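You operate a simulated robot arm through the tools that you are given. There is no shell and no other tool.

You are at the controls of a simulated robot arm. One attempt, no reset.

## Task
Put things in order on the build bench top. At the end: the green battery stands where the clear scent bottle stood; the silver can from the build bench top stands on top of the brown labelled carton; the white box from the build bench top is in the silver steel bowl; the clear scent bottle from the build bench top stands on top of the brown parcel; whatever was shut is shut again. Leave all else as you found it, and nothing knocked over. Set down upright: white box.

It is judged by the outcome, as a careful person would: the job done as asked, and still so three seconds after it is handed in. It fails if anything else is knocked over, pushed out of place, dropped, spilled or broken.

## Robot
A 7-joint arm with a two-finger gripper, fixed in place. Base frame: the origin is at the foot of the arm, x ahead of it, y to its left, z up; the work surface is at about z = 840. Lengths are in mm, angles in rad, forces in N, time in s.
With the tool pointing down near the work surface it reaches from about 340 to 720 mm from the base axis. Its first joint turns from -1.152 to 1.152 rad. Payload 2.45 kg.
The TCP is the grasp point between the finger pads, 26 mm short of the fingertips. In the tool frame z runs along the fingers and y along their closing line. Largest opening 96 mm; the body of the gripper starts 69 mm behind the TCP.
Orientation is that of the tool frame in the base frame, as a unit quaternion [x, y, z, w]. With the fingers straight down and closing along the base's y, the tool's x points along the base's -x, its y along +y and its z along -z.

## Interface
- The arm moves only by the tool send_rows. Its argument "plan" is a list of rows, each an object of numbers (a shift or turn left out is 0, a gripper value left out holds the last): "ax", "ay", "az": the turn, a rotation vector about the tool's x, y, z in rad; "tx", "ty", "tz": the shift along the tool's x, y, z in mm; "jaw": the closure in counts, from 0 (fully open) to 255 (shut). In form: [{"ax": .., "ay": .., "az": .., "tx": .., "ty": .., "tz": .., "jaw": ..}, ...]. A call has 1 to 20 rows; each row shifts and turns the commanded pose from where the row before left it, along the tool's axes as they then stand. A row lasts 0.2 s, in which the tool goes at most 50 mm and 0.15 rad; a call with a longer step from one row to the next is refused whole, and so is a gripper value outside its range. A pose out of reach is approached as far as the arm can. The call stops where the force on the tool passes 40 N (or 10 N more than at its start, if that is more) or the arm is blocked; 0.2 s more then pass. Each finger halts on what it meets, pressing with about 25 N; the grip force reading is that of the motor and also rises with nothing between the fingers. The clock runs only during rows and for 0.2 s after the last one: add rows that do not move to give the fingers time. It gives the time, the measured TCP pose, the force on the tool (base axes), the opening and the grip force at its end, in the units of the frame above (readings bear some noise), with the torque about the TCP (base axes, N m) and any sound that the robot's microphone picked up.
- Cameras (640 x 400 px; columns grow to the right, rows downward): "scene" is fixed at [172.6, -410.1, 1405.4]; the picture's right is [0.63, -0.77, 0.00], its down [-0.58, -0.47, -0.67] and it looks along [0.51, 0.42, -0.75] (base axes); focal length 258 px, centre (320, 200). "wrist" rides on the gripper at [82, 3, -98] in the tool frame; the picture's right is [-0.04, 1.00, 0.00], its down [-0.73, -0.03, -0.68] and it looks along [-0.68, -0.03, 0.73] (tool axes); focal length 256 px, centre (320, 200). There is no depth. A picture from a camera that has moved, and an enlarged one, comes with that camera's place and axes in the base frame and with its lens.
- grab_frame(camera): a new picture of that camera. It takes no simulated time.
- enlarge(camera, box): a new picture of the part [left, top, right, bottom] of that camera's present view, enlarged. It takes no simulated time.
- sign_off(): hands the job in; it is judged then, once.

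Nothing tells you positions but the pictures and the camera data. Unless the task says otherwise, let go and move clear before handing in.

The tools are called after "Request:" as name(argument=value, ...) on one line, values as JSON. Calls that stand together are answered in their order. send_rows: Moves the arm, as the interface text tells. Its arguments: {"type":"object","properties":{"plan":{"type":"array","items":{"type":"object","properties":{"ax":{"type":"number"},"ay":{"type":"number"},"az":{"type":"number"},"tx":{"type":"number"},"ty":{"type":"number"},"tz":{"type":"number"},"jaw":{"type":"number"}}}}},"required":["plan"]} The other tools are called the same way: grab_frame (camera) takes a picture; enlarge (camera, box) takes an enlarged picture of a part of a camera's view; sign_off () hands the job in.

At the start:

```text
clock: 0.0
tcp_pos: [475.1, -98.6, 1173.0]
ee_rot: [0.0, 1.0, 0.0, 0.0]
force: [-0.2, -0.5, 1.5]
ft_torque: [0.02, 0.02, 0.01]
grip_width: 95.9
gripper_force: 0.0
```

scene: 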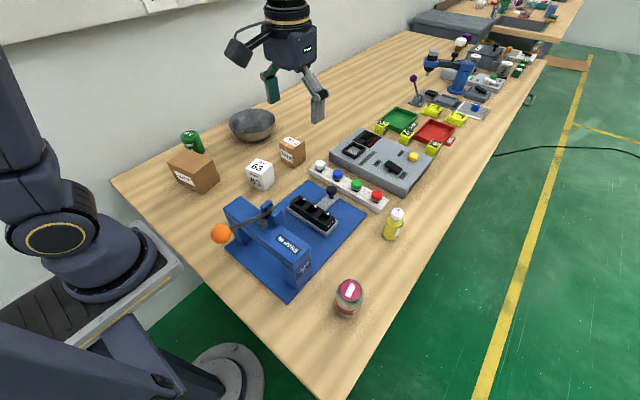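
wrist: 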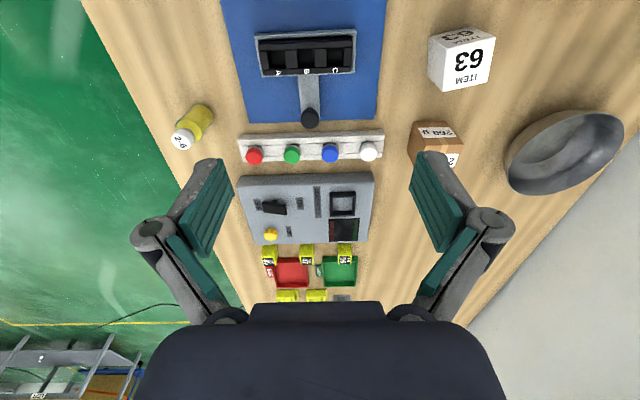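

I see a bench with a bowl, a green can-like object, a brown parcel, a white box "63", a small brown carton, and a pressing fixture. I don't see all of the named objects yet, so I'll look closer.

Request:
enlarge(camera="scene", box=[150, 90, 350, 215])

Request:
enlarge(camera="scene", box=[200, 170, 440, 320])

Request:
enlarge(camera="scene", box=[320, 80, 480, 180])

Request:
enlarge(camera="scene", box=[400, 20, 560, 120])

Request:
enlarge(camera="wrist", box=[220, 150, 420, 310])

```text
3.20 times, centred on (250, 152) of scene
camera zoom: at [172.6, -410.1, 1405.4], right [0.63, -0.77, 0.0], down [-0.58, -0.47, -0.67], along [0.51, 0.42, -0.75], focal length 824 px, centre (544, 352)
```

zoom: 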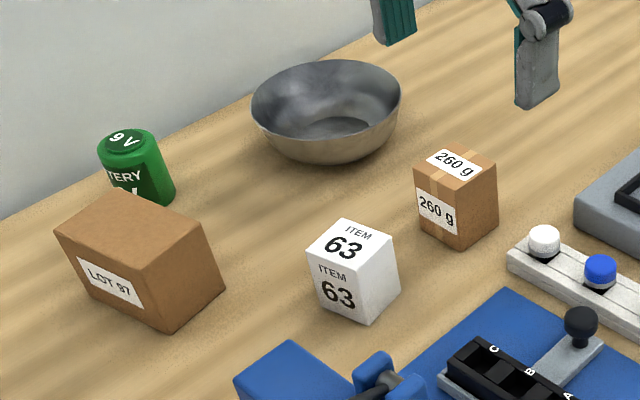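

```text
2.67 times, centred on (320, 245) of scene
camera zoom: at [172.6, -410.1, 1405.4], right [0.63, -0.77, 0.0], down [-0.58, -0.47, -0.67], along [0.51, 0.42, -0.75], focal length 687 px, centre (320, 80)
```

zoom: 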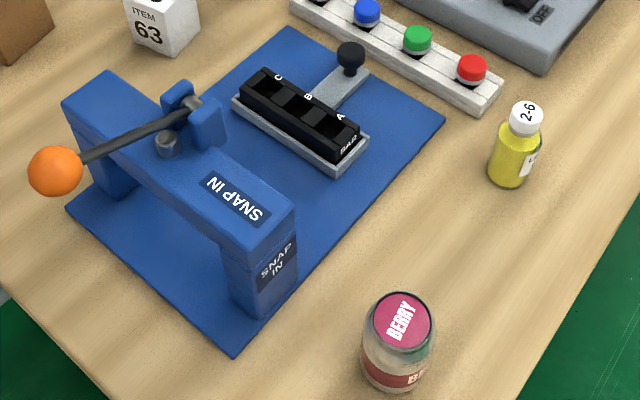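

```text
4.00 times, centred on (400, 130) of scene
camera zoom: at [172.6, -410.1, 1405.4], right [0.63, -0.77, 0.0], down [-0.58, -0.47, -0.67], along [0.51, 0.42, -0.75], focal length 1030 px, centre (0, 480)
```

zoom: 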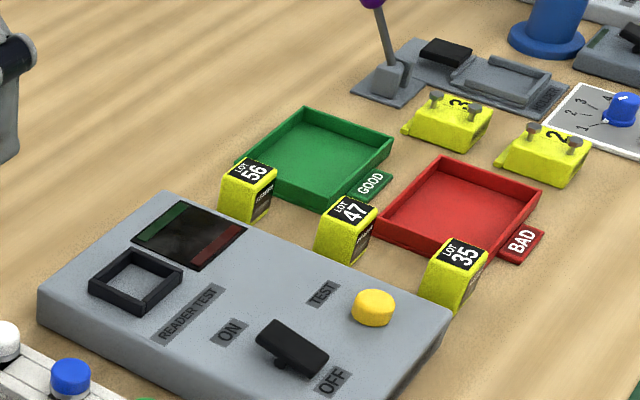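

```text
4.00 times, centred on (480, 70) of scene
camera zoom: at [172.6, -410.1, 1405.4], right [0.63, -0.77, 0.0], down [-0.58, -0.47, -0.67], along [0.51, 0.42, -0.75], focal length 1030 px, centre (-320, 720)
```

zoom: 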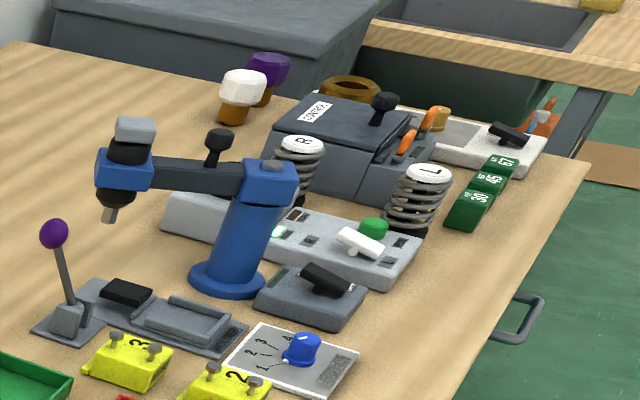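

```text
2.50 times, centred on (320, 230) of wrist
camera zoom: at [395.1, -95.9, 1271.3], right [0.04, 1.0, 0.0], down [0.73, -0.03, 0.68], along [0.68, -0.03, -0.73], focal length 640 px, centre (320, 125)
```

zoom: 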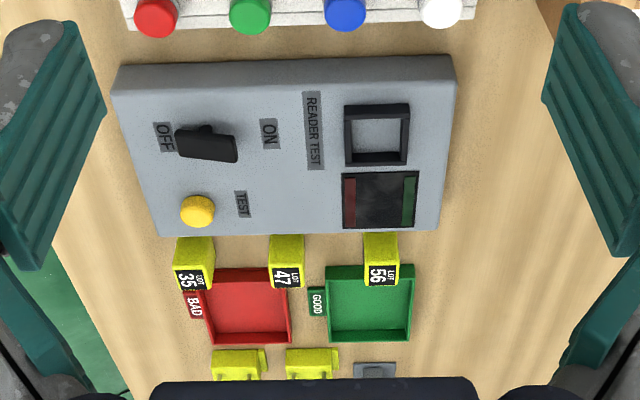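

The silver can and scent bottle aren't in view, so they are probably hidden behind something. I'll move the arm up high and use the wrist camera to search the left side.

Request:
send_rows(plan=[{"tx": 25, "ty": 40}, {"tx": 25, "ty": 40}, {"ty": 20, "az": -0.15}, {"az": -0.15}, {"az": -0.15}, {"az": -0.15}, {"az": -0.15}, {"az": -0.15}, {}])

Request:
grab_frame(camera="wrist")

Request:
grab_frame(camera="scene")

```text
clock: 2.0
tcp_pos: [426.8, -0.2, 1174.5]
ee_rot: [-0.436, 0.9, 0.0, 0.0]
force: [-0.6, -0.3, -0.5]
ft_torque: [0.0, -0.01, 0.02]
grip_width: 96.1
gripper_force: 0.1
```

```text
taken
camera wrist: at [373.2, -61.0, 1271.8], right [-0.76, 0.65, 0.0], down [0.48, 0.56, 0.68], along [0.44, 0.51, -0.73], focal length 256 px, centre (320, 200)
```

wrist: 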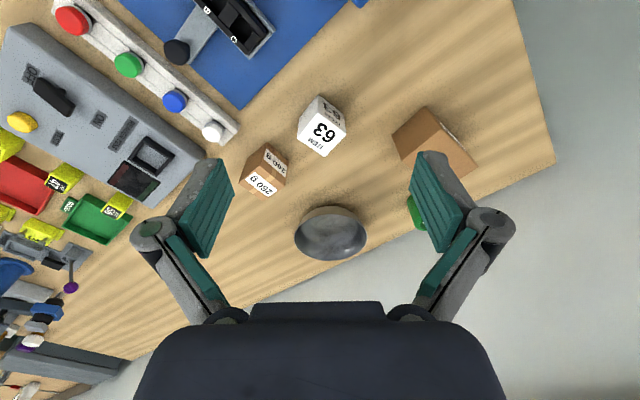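

```text
taken
```

scene: 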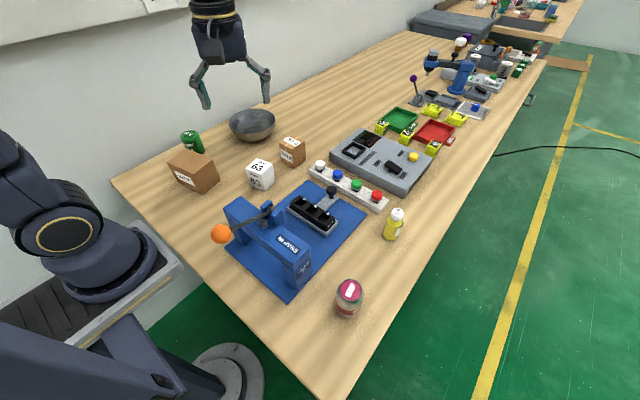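

Only the battery sits behind the parcel. Next I'll look at the press area and the right and near side of the bench.

Request:
enlarge(camera="scene", box=[320, 190, 420, 330])

Request:
send_rows(plan=[{"az": 0.15}, {"az": 0.15}, {"az": 0.15}, {"az": 0.15}, {"az": 0.15}, {"az": 0.15}, {"ty": -40, "tx": 20}, {"ty": -40, "tx": 20}, {"ty": -40, "az": 0.15}, {"az": 0.15}, {"az": 0.15}, {"az": 0.15}, {}])

Request:
grab_frame(camera="wrist")

```text
2.86 times, centred on (370, 260) of scene
camera zoom: at [172.6, -410.1, 1405.4], right [0.63, -0.77, 0.0], down [-0.58, -0.47, -0.67], along [0.51, 0.42, -0.75], focal length 736 px, centre (177, 29)
```

zoom: 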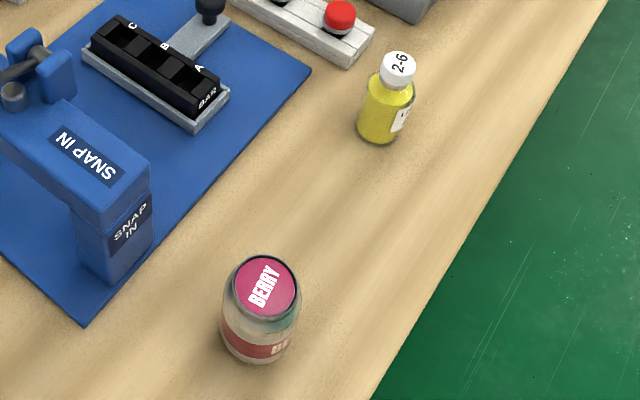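

```text
clock: 4.8
tcp_pos: [386.4, -120.5, 1173.3]
ee_rot: [0.297, 0.955, 0.001, 0.0]
force: [0.3, 0.1, -0.4]
ft_torque: [-0.01, -0.02, 0.0]
grip_width: 95.9
gripper_force: 0.0
```

```text
taken
camera wrist: at [321.0, -70.1, 1271.4], right [0.6, 0.8, 0.0], down [0.59, -0.44, 0.68], along [0.54, -0.41, -0.73], focal length 256 px, centre (320, 200)
```

wrist: 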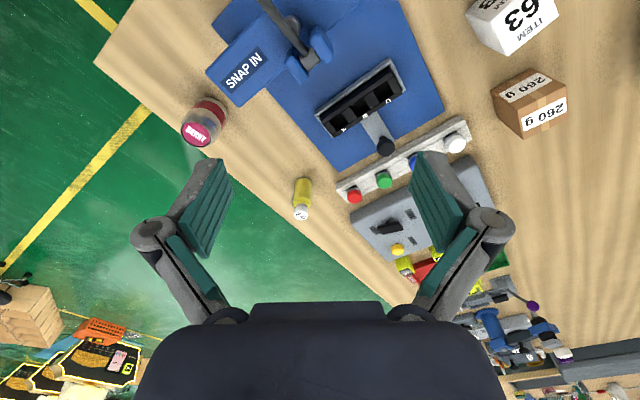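

Request:
enlarge(camera="wrist", box=[140, 0, 460, 240])

Request:
enlarge(camera="wrist", box=[160, 80, 330, 230])

Request:
enlarge(camera="scene", box=[60, 100, 260, 260])

```text
1.67 times, centred on (300, 120) of wrist
camera zoom: at [321.0, -70.1, 1271.4], right [0.6, 0.8, 0.0], down [0.59, -0.44, 0.68], along [0.54, -0.41, -0.73], focal length 427 px, centre (353, 333)
```

zoom: 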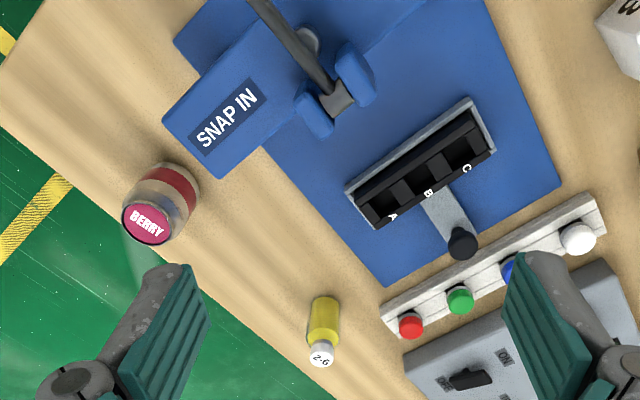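

```text
2.67 times, centred on (245, 155) of wrist
camera zoom: at [321.0, -70.1, 1271.4], right [0.6, 0.8, 0.0], down [0.59, -0.44, 0.68], along [0.54, -0.41, -0.73], focal length 683 px, centre (520, 320)
```

zoom: 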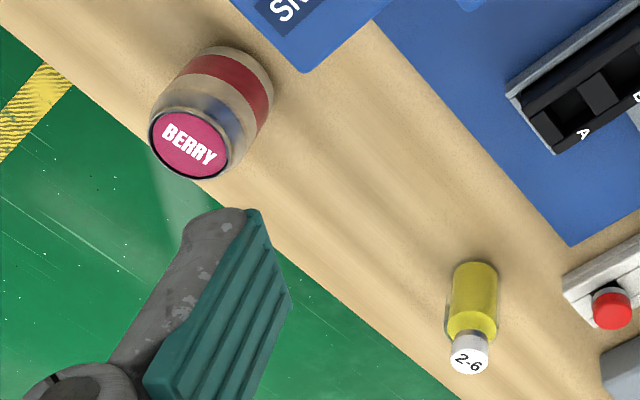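

```text
2.50 times, centred on (160, 180) of scene
camera zoom: at [172.6, -410.1, 1405.4], right [0.63, -0.77, 0.0], down [-0.58, -0.47, -0.67], along [0.51, 0.42, -0.75], focal length 644 px, centre (720, 250)
```

zoom: 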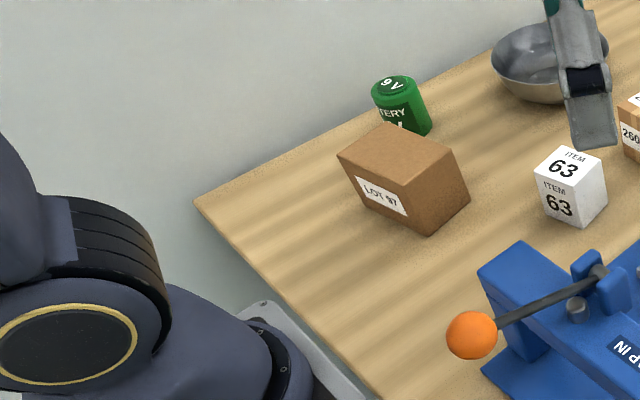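

The "BERRY" container looks metallic with a pink lid, so I take it as the silver can, near (356,-326). The yellow-filled vial "2-6", near (582,-309), is probably the scent bottle. I'll go closer to confirm both.

Request:
send_rows(plan=[{"az": -0.15}, {"az": -0.15}, {"az": -0.15}, {"az": -0.15}, {"tx": -16, "ty": -45}, {"tx": -16, "ty": -45}, {"tx": -16, "ty": -45}, {"tx": -16, "ty": -45}, {"tz": 45}, {"tz": 45}, {"tz": 45}, {}])

Request:
grab_frame(camera="wrist")

Request:
enlarge(camera="wrist", box=[240, 120, 400, 260])

```text
clock: 7.4
tcp_pos: [447.8, -300.8, 1039.7]
ee_rot: [0.001, 1.0, 0.0, 0.0]
force: [-0.1, 0.3, -0.5]
ft_torque: [-0.01, -0.01, 0.0]
grip_width: 96.0
gripper_force: 0.0
```

```text
taken
camera wrist: at [367.3, -296.7, 1137.8], right [0.04, 1.0, 0.0], down [0.73, -0.03, 0.68], along [0.68, -0.03, -0.73], focal length 256 px, centre (320, 200)
```

wrist: 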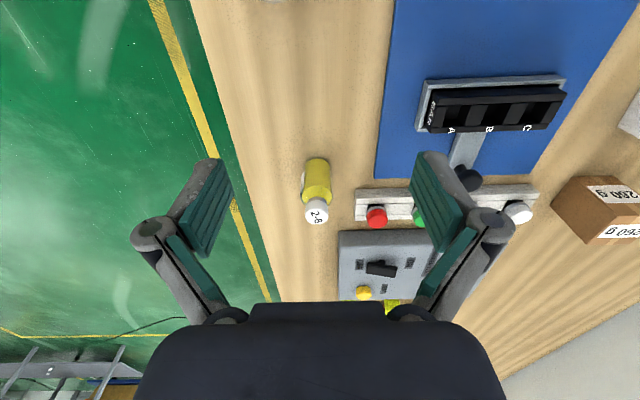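

```text
2.86 times, centred on (320, 190) of wrist
camera zoom: at [367.3, -296.7, 1137.8], right [0.04, 1.0, 0.0], down [0.73, -0.03, 0.68], along [0.68, -0.03, -0.73], focal length 731 px, centre (320, 229)
```

zoom: 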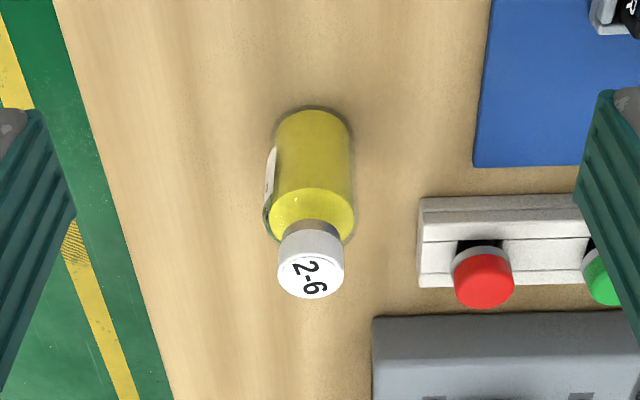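

That confirms it: a clear bottle with yellow liquid at about (586,-310), top at about z=930. Next I'll survey the left side up close (cartons, white box, bowl, battery).

Request:
send_rows(plan=[{"tz": -45}, {"tz": -25, "ty": 40}, {"ty": 48}, {"ty": 48}, {"ty": 48}, {"ty": 48}, {"ty": 48}, {"ty": 48}, {"ty": 48}, {"ty": 25}, {"tz": 40}, {"tz": 40}, {}])

Request:
grab_frame(camera="wrist")

Request:
enlarge(camera="wrist", box=[240, 60, 400, 300])

Request:
enlarge(camera="wrist", box=[400, 60, 640, 260])

Request:
grab_frame(camera="scene")

```text
clock: 10.2
tcp_pos: [450.2, 100.5, 1028.7]
ee_rot: [0.001, 1.0, 0.0, 0.0]
force: [-0.3, 0.8, -0.3]
ft_torque: [0.0, 0.04, 0.01]
grip_width: 95.9
gripper_force: 0.0
```

```text
taken
camera wrist: at [368.7, 104.8, 1127.3], right [0.04, 1.0, 0.0], down [0.73, -0.03, 0.68], along [0.68, -0.03, -0.73], focal length 256 px, centre (320, 200)
```

wrist: 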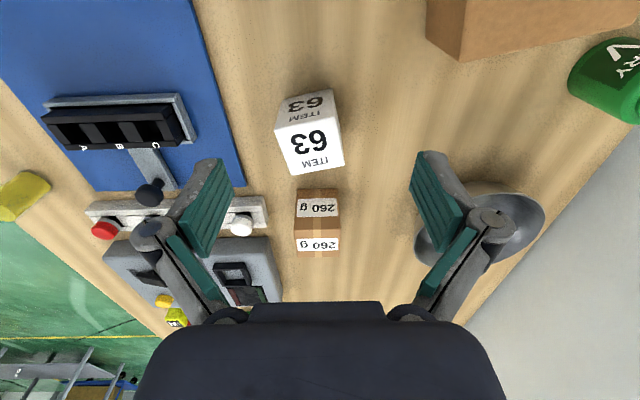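

```text
1.67 times, centred on (320, 180) of wrist
camera zoom: at [368.7, 104.8, 1127.3], right [0.04, 1.0, 0.0], down [0.73, -0.03, 0.68], along [0.68, -0.03, -0.73], focal length 427 px, centre (320, 233)
```

zoom: 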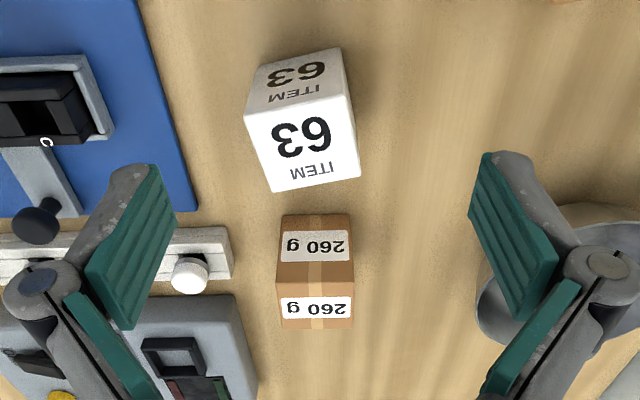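

```text
2.00 times, centred on (520, 160) of wrist
camera zoom: at [368.7, 104.8, 1127.3], right [0.04, 1.0, 0.0], down [0.73, -0.03, 0.68], along [0.68, -0.03, -0.73], focal length 512 px, centre (-80, 280)
```

zoom: 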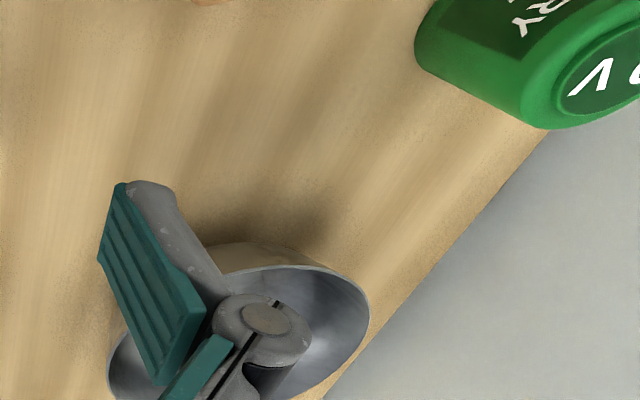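

```text
taken
```

scene: 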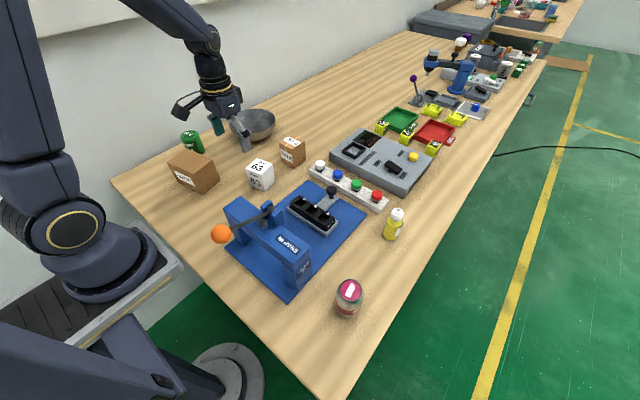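

The 260 g box is about 50×60×86 at (638,90). The white box is about 57 square by 68 high at (503,90), turned about 0.14 rad. Now I'll look at the bowl, the battery and LOT 97.

Request:
send_rows(plan=[{"tz": -20, "ty": 40}, {"ty": 45}, {"ty": 45}, {"ty": 45}, {"ty": 40}, {}])

Request:
grab_frame(camera="wrist")

Request:
enlarge(camera="wrist", box=[220, 80, 420, 300])

Request:
send_rows(plan=[{"ty": -45}, {"ty": -45}, {"ty": -45}, {"ty": -45}, {"tx": 30, "ty": -20}, {"az": -0.15}, {"az": -0.15}, {"az": -0.15}, {"az": -0.15}, {"az": -0.15}, {"az": -0.15}, {"az": -0.15}, {"az": -0.15}, {"az": -0.15}, {"az": -0.15}, {}])

Request:
grab_frame(camera="wrist")

Request:
enlarge(camera="wrist", box=[220, 60, 420, 300])

```text
clock: 11.6
tcp_pos: [447.9, 317.3, 1049.6]
ee_rot: [0.001, 1.0, 0.0, 0.001]
force: [-0.3, -0.1, -0.3]
ft_torque: [0.02, 0.02, -0.02]
grip_width: 95.8
gripper_force: 0.1
```

```text
taken
camera wrist: at [367.0, 321.7, 1146.7], right [0.04, 1.0, 0.0], down [0.73, -0.03, 0.68], along [0.68, -0.03, -0.73], focal length 256 px, centre (320, 200)
```

wrist: 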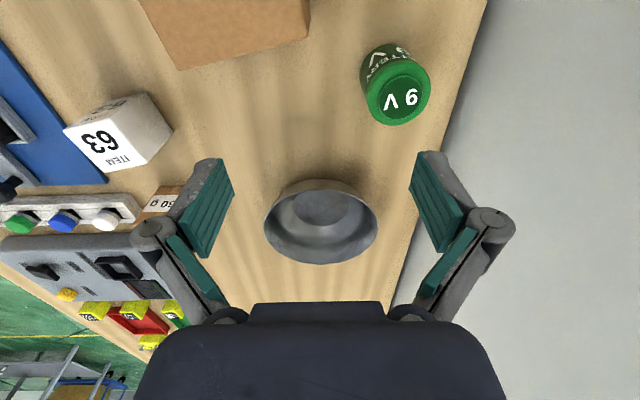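

```text
1.82 times, centred on (320, 190) of wrist
camera zoom: at [367.0, 321.7, 1146.7], right [0.04, 1.0, 0.0], down [0.73, -0.03, 0.68], along [0.68, -0.03, -0.73], focal length 465 px, centre (320, 218)
```

zoom: 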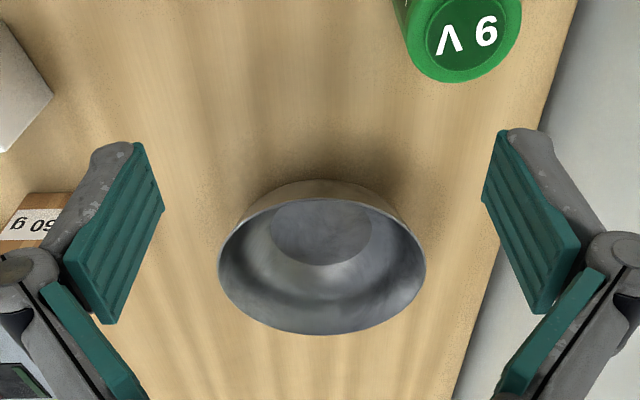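

```text
clock: 15.0
tcp_pos: [420.4, 116.2, 1047.4]
ee_rot: [-0.682, 0.731, 0.001, 0.0]
force: [-0.1, 0.4, 1.2]
ft_torque: [-0.01, 0.0, 0.0]
grip_width: 96.0
gripper_force: 0.1
```

```text
taken
camera wrist: at [411.9, 35.7, 1145.5], right [-0.99, 0.11, 0.0], down [0.08, 0.73, 0.68], along [0.07, 0.67, -0.73], focal length 256 px, centre (320, 200)
```

wrist: 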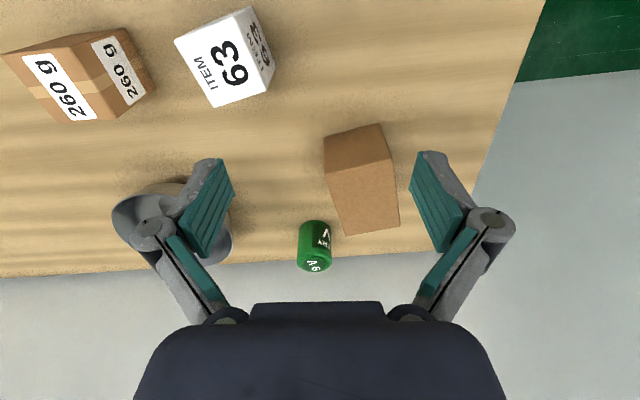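

```text
1.67 times, centred on (320, 180) of wrist
camera zoom: at [411.9, 35.7, 1145.5], right [-0.99, 0.11, 0.0], down [0.08, 0.73, 0.68], along [0.07, 0.67, -0.73], focal length 427 px, centre (320, 233)
```

zoom: 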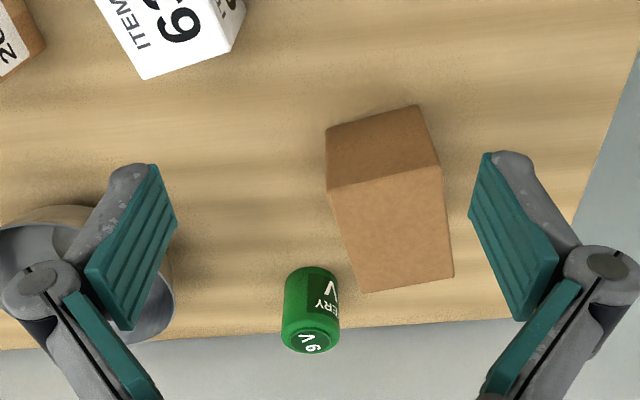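

Working positions: bowl centre about (675,311), rim z about 888, floor about 90 mm across. Battery about (462,387), 54 mm diameter, top z about 914. LOT 97 box about 73×110×81, centred (378,252).

The taped, weighed 260 g box is the parcel. The bigger LOT 97 box is the labelled carton, which also suits the wider can. I start with the scent bottle.

Request:
send_rows(plan=[{"az": 0.15}, {"az": 0.15}, {"az": 0.15}, {"az": 0.15}, {"az": 0.15}, {"az": 0.15}, {"az": 0.15}, {"az": 0.15}, {"az": 0.15}, {"az": 0.15}, {"tx": -40}, {"tx": -40}, {"tx": -40}, {"tx": -46}, {}])

Request:
enlarge(camera="scene", box=[210, 90, 310, 160])

Request:
send_rows(plan=[{"ty": -48}, {"ty": -48}, {"ty": -48}, {"ty": -48}, {"ty": -48}, {"ty": -48}, {"ty": -48}, {"ty": -48}, {"ty": -42, "jaw": 60}, {}, {}])

Request:
grab_frame(camera="wrist")

Request:
enlarge(camera="scene", box=[340, 150, 440, 260])

```text
clock: 18.2
tcp_pos: [586.9, 116.2, 1048.4]
ee_rot: [0.0, 1.0, 0.0, 0.0]
force: [0.5, -1.1, -0.5]
ft_torque: [-0.02, 0.02, 0.0]
grip_width: 96.1
gripper_force: 0.1
```

```text
5.71 times, centred on (260, 125) of scene
camera zoom: at [172.7, -410.1, 1405.4], right [0.63, -0.77, 0.0], down [-0.58, -0.47, -0.67], along [0.51, 0.42, -0.75], focal length 1472 px, centre (663, 629)
```

zoom: 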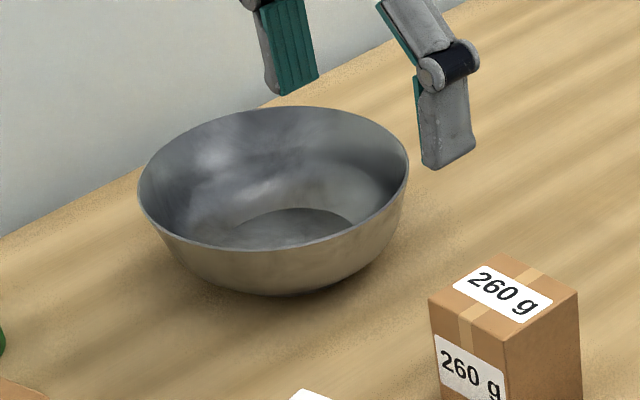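

```text
clock: 20.6
tcp_pos: [584.7, -307.1, 1047.7]
ee_rot: [0.0, 1.0, 0.0, 0.0]
force: [0.0, 0.2, 0.5]
ft_torque: [0.03, -0.01, 0.0]
grip_width: 73.5
gripper_force: 0.1
```

```text
taken
camera wrist: at [504.3, -303.0, 1145.4], right [0.04, 1.0, 0.0], down [0.73, -0.03, 0.68], along [0.68, -0.03, -0.73], focal length 256 px, centre (320, 200)
```

wrist: 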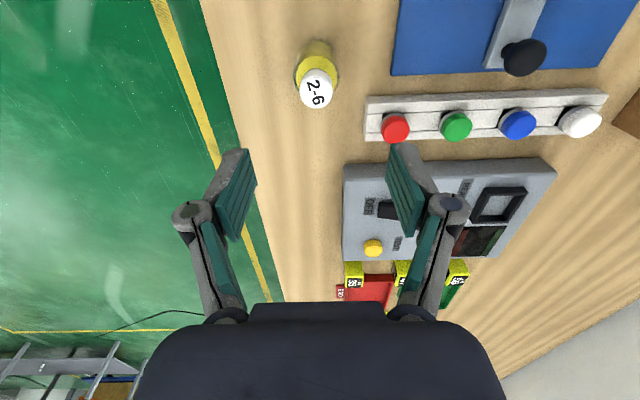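

```text
3.64 times, centred on (390, 205) of scene
camera zoom: at [172.6, -410.1, 1405.4], right [0.63, -0.77, 0.0], down [-0.58, -0.47, -0.67], along [0.51, 0.42, -0.75], focal length 936 px, centre (66, 182)
```

zoom: 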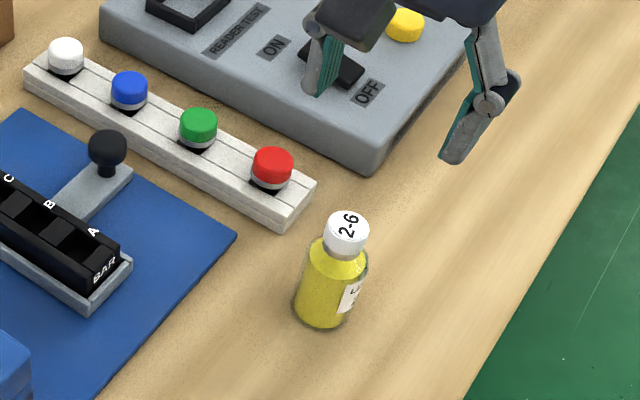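

The bottle centre is confirmed at about (585,-310). I'll descend around its body.

Request:
send_rows(plan=[{"ty": -3, "tz": 35}, {"tz": 35}, {"tz": 35}, {"tz": 25}, {}])

Request:
enlarge(camera="scene", box=[340, 150, 440, 260])

Request:
grab_frame(camera="wrist")

```text
clock: 21.8
tcp_pos: [584.4, -312.8, 918.2]
ee_rot: [0.0, 1.0, -0.001, 0.0]
force: [-0.8, 0.0, -0.6]
ft_torque: [0.02, 0.01, -0.01]
grip_width: 73.7
gripper_force: 0.1
```

```text
3.64 times, centred on (390, 205) of scene
camera zoom: at [172.6, -410.1, 1405.4], right [0.63, -0.77, 0.0], down [-0.58, -0.47, -0.67], along [0.51, 0.42, -0.75], focal length 936 px, centre (66, 182)
```

zoom: 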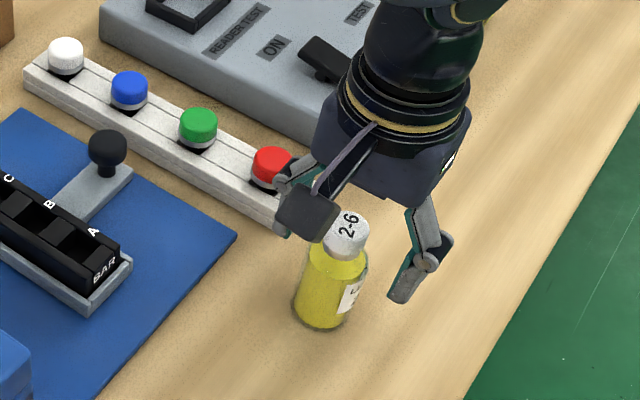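

```text
taken
camera wrist: at [503.7, -308.4, 1017.2], right [0.04, 1.0, 0.0], down [0.73, -0.03, 0.68], along [0.68, -0.03, -0.73], focal length 256 px, centre (320, 200)
```

wrist: 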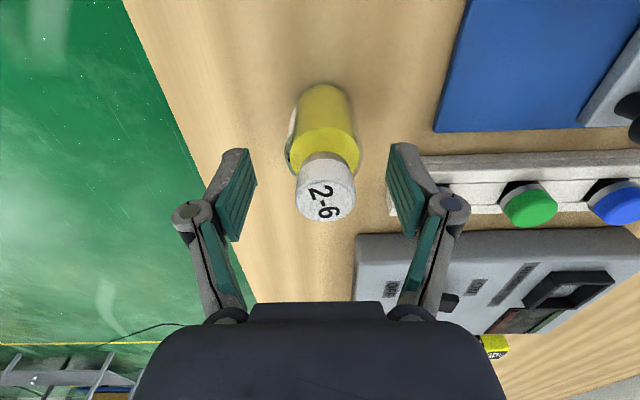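

Request:
send_rows(plan=[{"tz": 20}, {"tz": 14}, {"tz": 12}, {}])

Request:
grab_frame(camera="wrist")

Request:
enlarge(camera="scene", box=[340, 150, 440, 260])

```text
clock: 22.8
tcp_pos: [586.0, -312.9, 870.2]
ee_rot: [0.0, 1.0, 0.0, 0.0]
force: [0.0, 0.3, -0.1]
ft_torque: [-0.02, -0.02, 0.01]
grip_width: 73.6
gripper_force: 0.1
```

```text
taken
camera wrist: at [505.0, -309.0, 969.9], right [0.04, 1.0, 0.0], down [0.73, -0.03, 0.68], along [0.68, -0.03, -0.73], focal length 256 px, centre (320, 200)
```

wrist: 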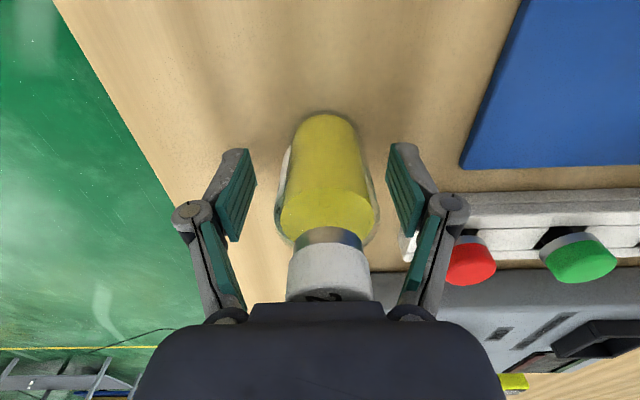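

```text
3.64 times, centred on (390, 205) of scene
camera zoom: at [172.6, -410.1, 1405.4], right [0.63, -0.77, 0.0], down [-0.58, -0.47, -0.67], along [0.51, 0.42, -0.75], focal length 936 px, centre (66, 182)
```

zoom: 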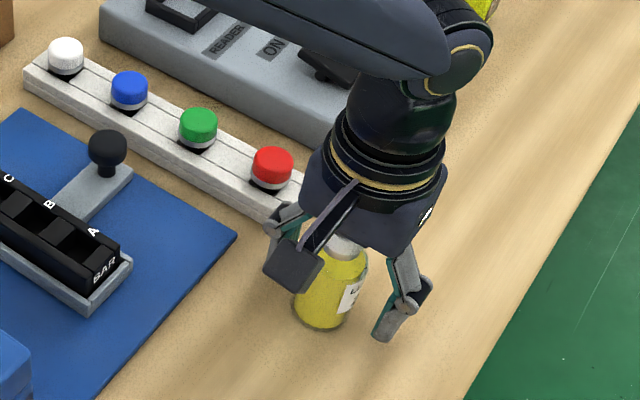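

Request:
send_rows(plan=[{"ty": 3}, {"jaw": 160}, {"jaw": 255}, {}, {}, {}])

Request:
grab_frame(camera="wrist")

```text
clock: 24.2
tcp_pos: [586.4, -311.1, 873.5]
ee_rot: [0.001, 1.0, 0.0, 0.0]
force: [-0.1, 1.2, 1.3]
ft_torque: [0.06, 0.0, 0.0]
grip_width: 40.8
gripper_force: 25.0
```

```text
taken
camera wrist: at [504.6, -306.3, 970.5], right [0.04, 1.0, 0.0], down [0.73, -0.03, 0.68], along [0.68, -0.03, -0.73], focal length 256 px, centre (320, 200)
```

wrist: 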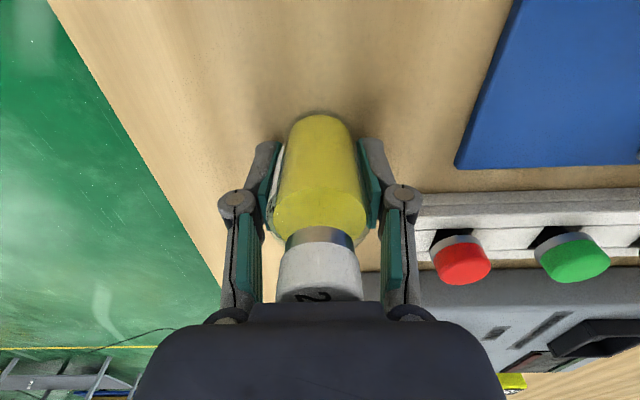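

The bottle is gripped at 40.8 mm width. Next is to lift it, carry it over the parcel, and check alignment before lowering.

Request:
send_rows(plan=[{"tz": -10}, {"tz": -20}, {"tz": -35}, {"tz": -35}, {"tz": -35}, {"tz": -33}, {"ty": 20, "tx": -10}, {"ty": 40, "tx": -14}, {"ty": 40, "tx": -14}, {"ty": 40, "tx": -14}, {"ty": 40}, {"ty": 40}, {"ty": 40}, {"ty": 40}, {"ty": 40}, {"ty": 30}, {"ty": 20}, {"ty": 11}, {}])

Request:
grab_frame(camera="wrist")

Request:
enlarge(camera="scene", box=[220, 60, 380, 190])

```text
clock: 28.2
tcp_pos: [638.0, 90.2, 1039.3]
ee_rot: [0.0, 1.0, -0.001, 0.0]
force: [-0.1, 0.1, -1.0]
ft_torque: [-0.02, 0.0, -0.02]
grip_width: 40.8
gripper_force: 25.0
```

```text
taken
camera wrist: at [556.7, 95.1, 1138.0], right [0.04, 1.0, 0.0], down [0.73, -0.03, 0.68], along [0.68, -0.03, -0.73], focal length 256 px, centre (320, 200)
```

wrist: 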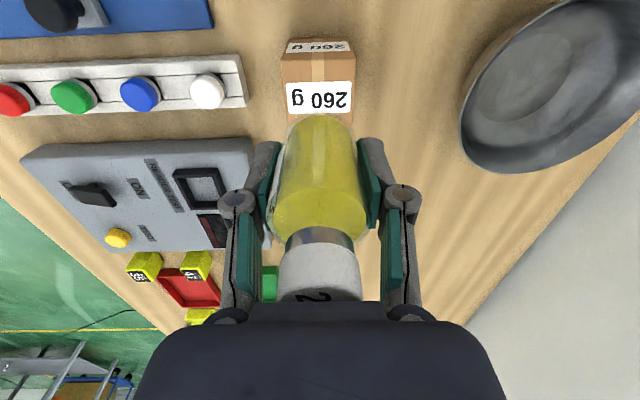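

```text
3.08 times, centred on (300, 125) of scene
camera zoom: at [172.7, -410.1, 1405.4], right [0.63, -0.77, 0.0], down [-0.58, -0.47, -0.67], along [0.51, 0.42, -0.75], focal length 792 px, centre (382, 431)
```

zoom: 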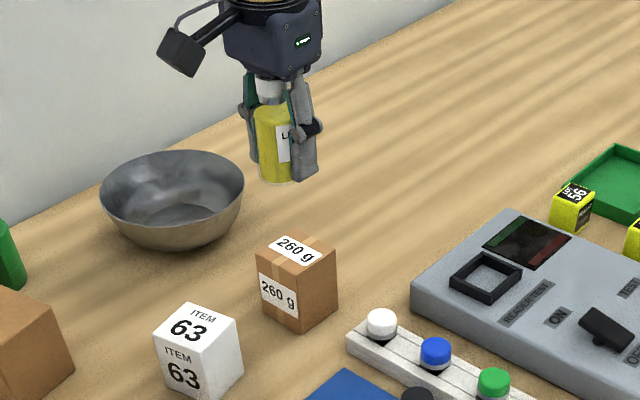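

Request:
enlarge(camera="wrist", box=[260, 20, 380, 130])

Request:
enlarge(camera="scene", box=[270, 125, 320, 175])

```text
3.64 times, centred on (320, 75) of wrist
camera zoom: at [556.7, 95.1, 1138.0], right [0.04, 1.0, 0.0], down [0.73, -0.03, 0.68], along [0.68, -0.03, -0.73], focal length 931 px, centre (320, 654)
```

zoom: 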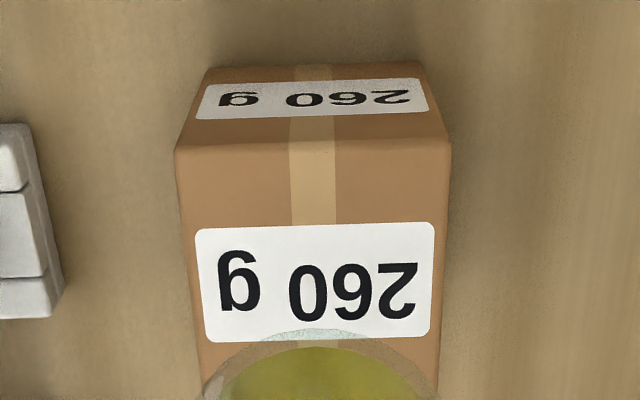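

```text
8.00 times, centred on (295, 150) of scene
camera zoom: at [172.7, -410.1, 1405.4], right [0.63, -0.77, 0.0], down [-0.58, -0.47, -0.67], along [0.51, 0.42, -0.75], focal length 2060 px, centre (520, 600)
```

zoom: 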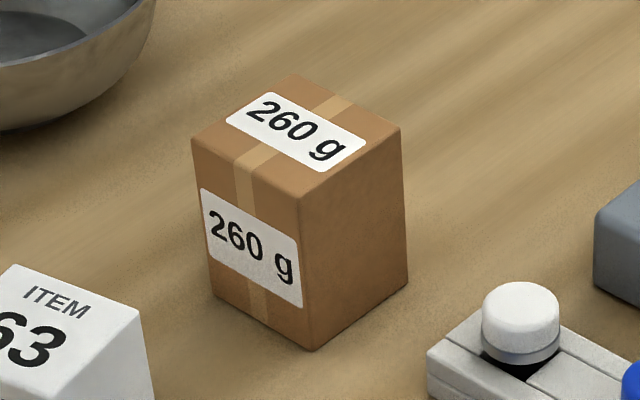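

The parcel's top centre is about (640,90), z about 915–925. I'll lower the bottle onto it gently.

Request:
send_rows(plan=[{"tx": -2, "tz": 20}, {"tz": 25}, {"tz": 20}, {"tz": 7}, {}])

Request:
enlarge(camera="scene", box=[260, 100, 330, 175])

Request:
enlarge(camera="wrist", box=[240, 60, 400, 280])

```text
clock: 29.4
tcp_pos: [639.9, 89.5, 968.2]
ee_rot: [0.0, 1.0, 0.0, 0.0]
force: [0.0, 0.4, -0.7]
ft_torque: [0.02, 0.0, 0.0]
grip_width: 40.8
gripper_force: 25.0
```

```text
5.33 times, centred on (295, 138) of scene
camera zoom: at [172.7, -410.1, 1405.4], right [0.63, -0.77, 0.0], down [-0.58, -0.47, -0.67], along [0.51, 0.42, -0.75], focal length 1373 px, centre (453, 533)
```

zoom: 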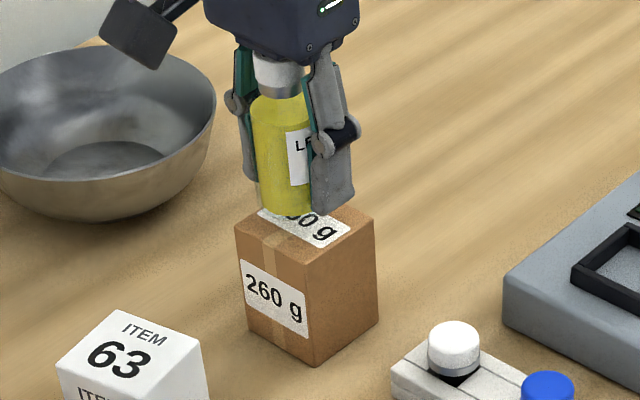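

```text
1.82 times, centred on (320, 170) of wrist
camera zoom: at [558.6, 94.9, 1065.8], right [0.04, 1.0, 0.0], down [0.73, -0.03, 0.68], along [0.68, -0.03, -0.73], focal length 465 px, centre (320, 254)
```

zoom: 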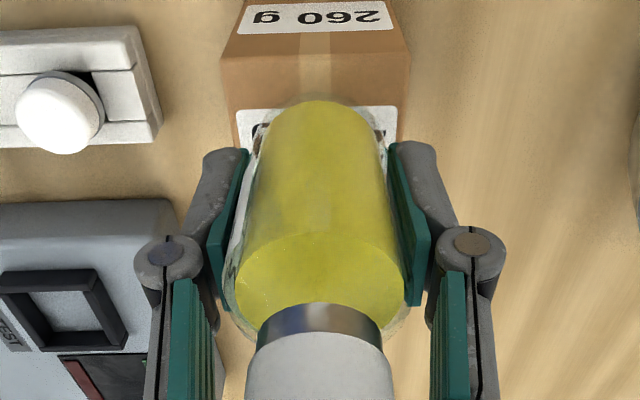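

Alignment looks good with the bottle just above the parcel, so I'll lower it in small steps and watch the force.

Request:
send_rows(plan=[{"tz": 4}, {"tz": 3}, {"tz": 2}, {}])

Request:
enlarge(camera="scene", box=[270, 110, 320, 175])

```text
clock: 30.4
tcp_pos: [639.1, 90.7, 958.0]
ee_rot: [0.001, 1.0, 0.0, 0.0]
force: [-0.4, -0.1, -0.1]
ft_torque: [-0.01, 0.02, -0.04]
grip_width: 41.0
gripper_force: 24.9
```

```text
6.15 times, centred on (295, 142) of scene
camera zoom: at [172.7, -410.1, 1405.4], right [0.63, -0.77, 0.0], down [-0.58, -0.47, -0.67], along [0.51, 0.42, -0.75], focal length 1585 px, centre (474, 554)
```

zoom: 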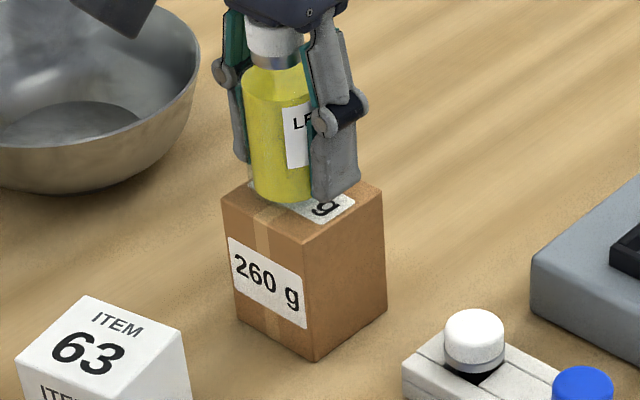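

Request:
send_rows(plan=[{"tz": 2}, {"tz": 2}, {}])

Request:
send_rows(plan=[{"tz": 1.5}, {"tz": 1.5}, {}])

```text
clock: 31.2
tcp_pos: [639.4, 91.1, 956.3]
ee_rot: [0.0, 1.0, -0.001, -0.001]
force: [-0.7, 0.7, -0.9]
ft_torque: [0.01, 0.02, -0.05]
grip_width: 40.9
gripper_force: 24.7
```

```text
clock: 32.0
tcp_pos: [640.4, 90.4, 953.6]
ee_rot: [0.001, 1.0, 0.0, 0.0]
force: [-3.6, -1.1, 8.2]
ft_torque: [-0.02, 0.19, 0.02]
grip_width: 41.0
gripper_force: 24.6
```

Contact felt (8 N upward). I'll release gently and rise.

Request:
send_rows(plan=[{"tz": -0.7}, {"jaw": 130}, {"jaw": 110}, {"jaw": 90}, {}, {}])

Request:
enlarge(camera="scene", box=[260, 100, 330, 175])

Request:
grab_frame(camera="wrist")

```text
clock: 33.4
tcp_pos: [641.0, 90.6, 952.9]
ee_rot: [0.0, 1.0, 0.0, 0.0]
force: [-0.6, 1.0, -0.1]
ft_torque: [-0.02, -0.01, 0.01]
grip_width: 61.9
gripper_force: 0.1
```

```text
5.33 times, centred on (295, 138) of scene
camera zoom: at [172.6, -410.1, 1405.4], right [0.63, -0.77, 0.0], down [-0.58, -0.47, -0.67], along [0.51, 0.42, -0.75], focal length 1373 px, centre (453, 533)
```

zoom: 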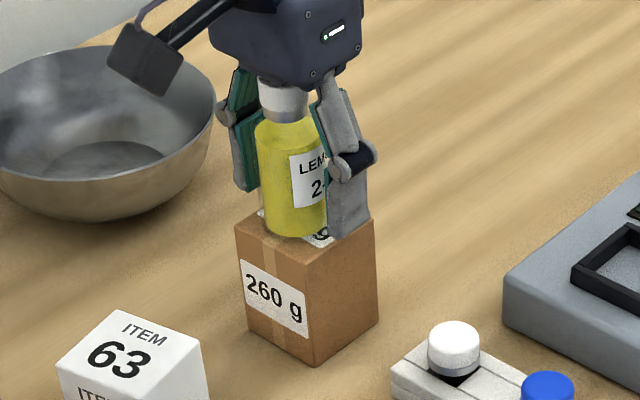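

```text
taken
camera wrist: at [559.5, 95.0, 1050.8], right [0.04, 1.0, 0.0], down [0.73, -0.03, 0.68], along [0.68, -0.03, -0.73], focal length 256 px, centre (320, 200)
```

wrist: 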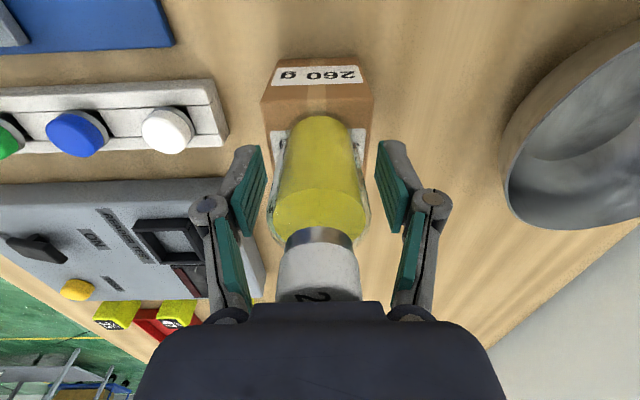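

The bottle stands on the parcel ("LEM…" label, so it is the scent bottle). I'll rise clear and go to the battery.

Request:
send_rows(plan=[{"tz": -15}, {"tz": -30}, {"tz": -40}, {"tz": -40}, {"tx": 25, "ty": 35, "jaw": 20}, {"tx": 25, "ty": 45}, {"tx": 25, "ty": 45}, {"tx": 25, "ty": 45}, {"tx": 25, "ty": 45}, {"tx": 25, "ty": 45}, {"tx": 29, "ty": 37}, {"tz": 20}, {}])

Request:
grab_frame(camera="wrist")

Request:
enlarge(camera="wrist", box=[240, 20, 400, 180])

Request:
grab_frame(camera="scene")

```text
refused: row 6 steps farther than a row can; nothing moved
```

```text
taken
camera wrist: at [559.5, 95.0, 1050.8], right [0.04, 1.0, 0.0], down [0.73, -0.03, 0.68], along [0.68, -0.03, -0.73], focal length 256 px, centre (320, 200)
```

wrist: 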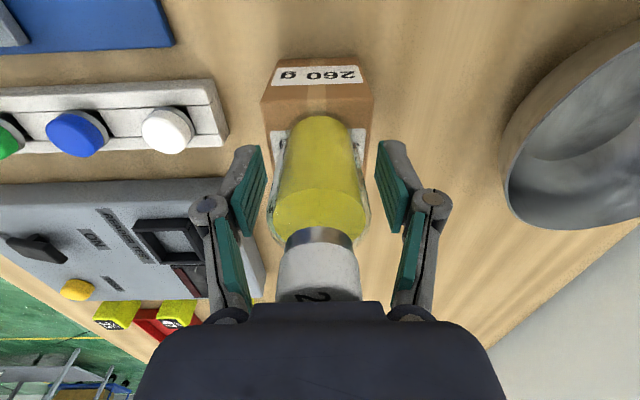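

```text
2.50 times, centred on (320, 100) of wrist
camera zoom: at [559.5, 95.0, 1050.8], right [0.04, 1.0, 0.0], down [0.73, -0.03, 0.68], along [0.68, -0.03, -0.73], focal length 640 px, centre (320, 450)
```

zoom: 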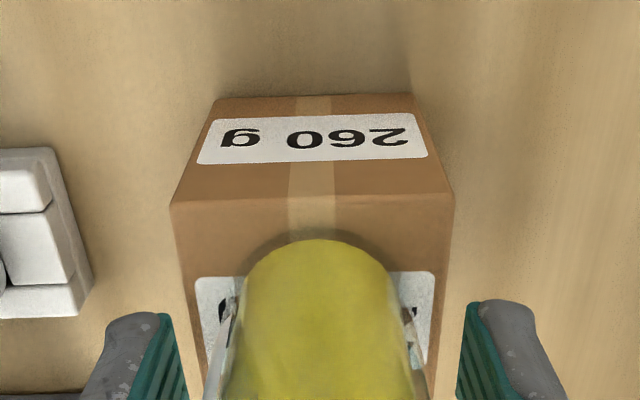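

```text
taken
```

scene: 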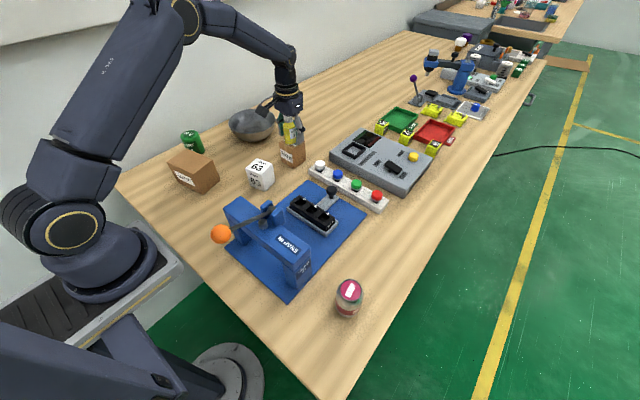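

The step was too large and nothing moved, so I'm re-sending with smaller steps.

Request:
send_rows(plan=[{"tz": -15}, {"tz": -30}, {"tz": -40}, {"tz": -40}, {"tx": 20, "ty": 30, "jaw": 20}, {"tx": 23, "ty": 38}, {"tx": 23, "ty": 38}, {"tx": 23, "ty": 38}, {"tx": 23, "ty": 38}, {"tx": 23, "ty": 38}, {"tx": 23, "ty": 38}, {"tx": 20, "ty": 38}, {"tz": 20}, {}])

Request:
grab_frame(camera="wrist")

Request:
enlarge(camera="wrist", box=[240, 20, 400, 180])

Request:
grab_frame(camera="scene")

```text
clock: 36.4
tcp_pos: [463.6, 386.4, 1056.7]
ee_rot: [0.001, 1.0, 0.0, 0.001]
force: [-0.3, 0.1, -0.2]
ft_torque: [-0.02, 0.02, 0.0]
grip_width: 88.4
gripper_force: 0.2
```

```text
taken
camera wrist: at [382.8, 391.1, 1155.1], right [0.04, 1.0, 0.0], down [0.73, -0.03, 0.68], along [0.68, -0.03, -0.73], focal length 256 px, centre (320, 200)
```

wrist: 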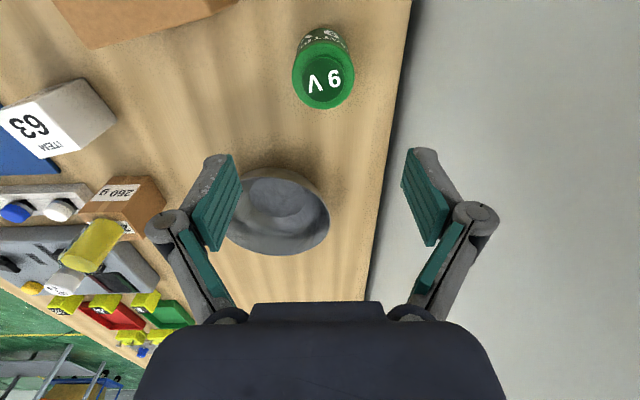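

```text
2.50 times, centred on (320, 100) of wrist
camera zoom: at [382.8, 391.1, 1155.1], right [0.04, 1.0, 0.0], down [0.73, -0.03, 0.68], along [0.68, -0.03, -0.73], focal length 640 px, centre (320, 450)
```

zoom: 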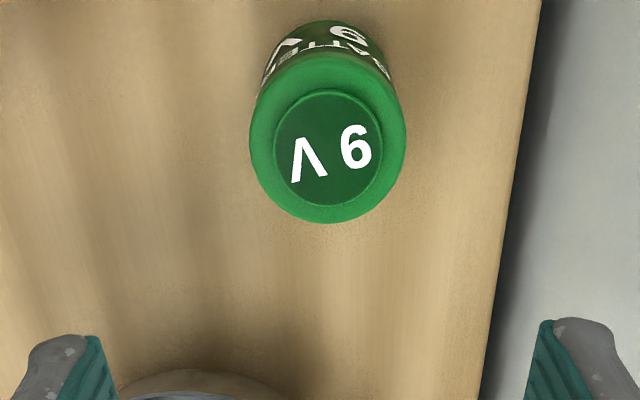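

```text
taken
```

scene: 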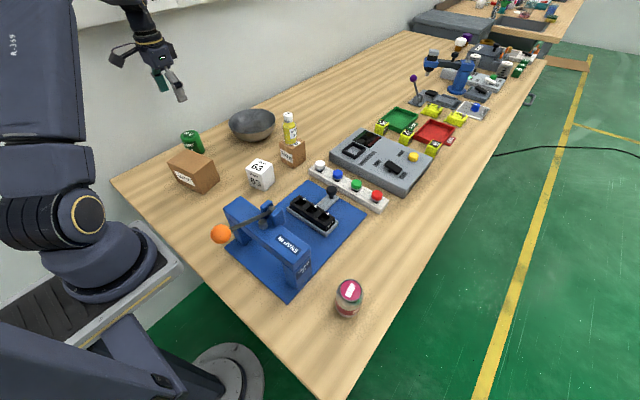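

Battery centre is about (460,390), 56 mm diameter. I'll align with a narrowed opening to keep clear of the wall, then descend.

Request:
send_rows(plan=[{"tx": 3.5, "ty": 4, "jaw": 52}, {"tz": 40}, {"tz": 40}, {"tz": 30}, {"tz": 15}, {}])

Request:
grab_frame(camera="wrist")

Request:
enlarge(camera="scene", box=[150, 70, 270, 200])

```text
clock: 37.8
tcp_pos: [458.7, 391.5, 933.3]
ee_rot: [0.0, 1.0, 0.0, 0.0]
force: [-0.7, -0.1, -0.9]
ft_torque: [0.02, -0.01, 0.01]
grip_width: 76.3
gripper_force: 0.0
```

```text
taken
camera wrist: at [378.5, 395.4, 1031.0], right [0.04, 1.0, 0.0], down [0.73, -0.03, 0.68], along [0.68, -0.03, -0.73], focal length 256 px, centre (320, 200)
```

wrist: 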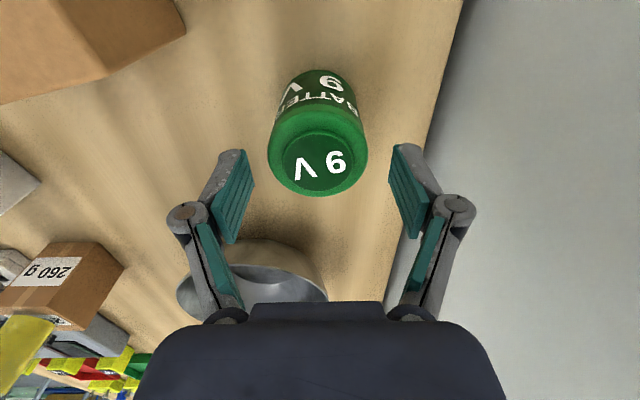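

```text
3.08 times, centred on (210, 135) of scene
camera zoom: at [172.6, -410.1, 1405.4], right [0.63, -0.77, 0.0], down [-0.58, -0.47, -0.67], along [0.51, 0.42, -0.75], focal length 792 px, centre (658, 400)
```

zoom: 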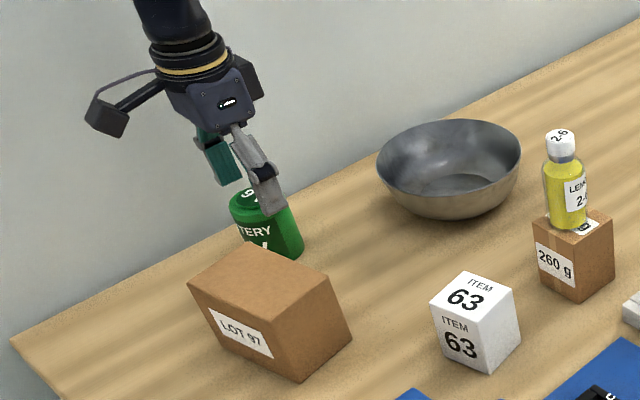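

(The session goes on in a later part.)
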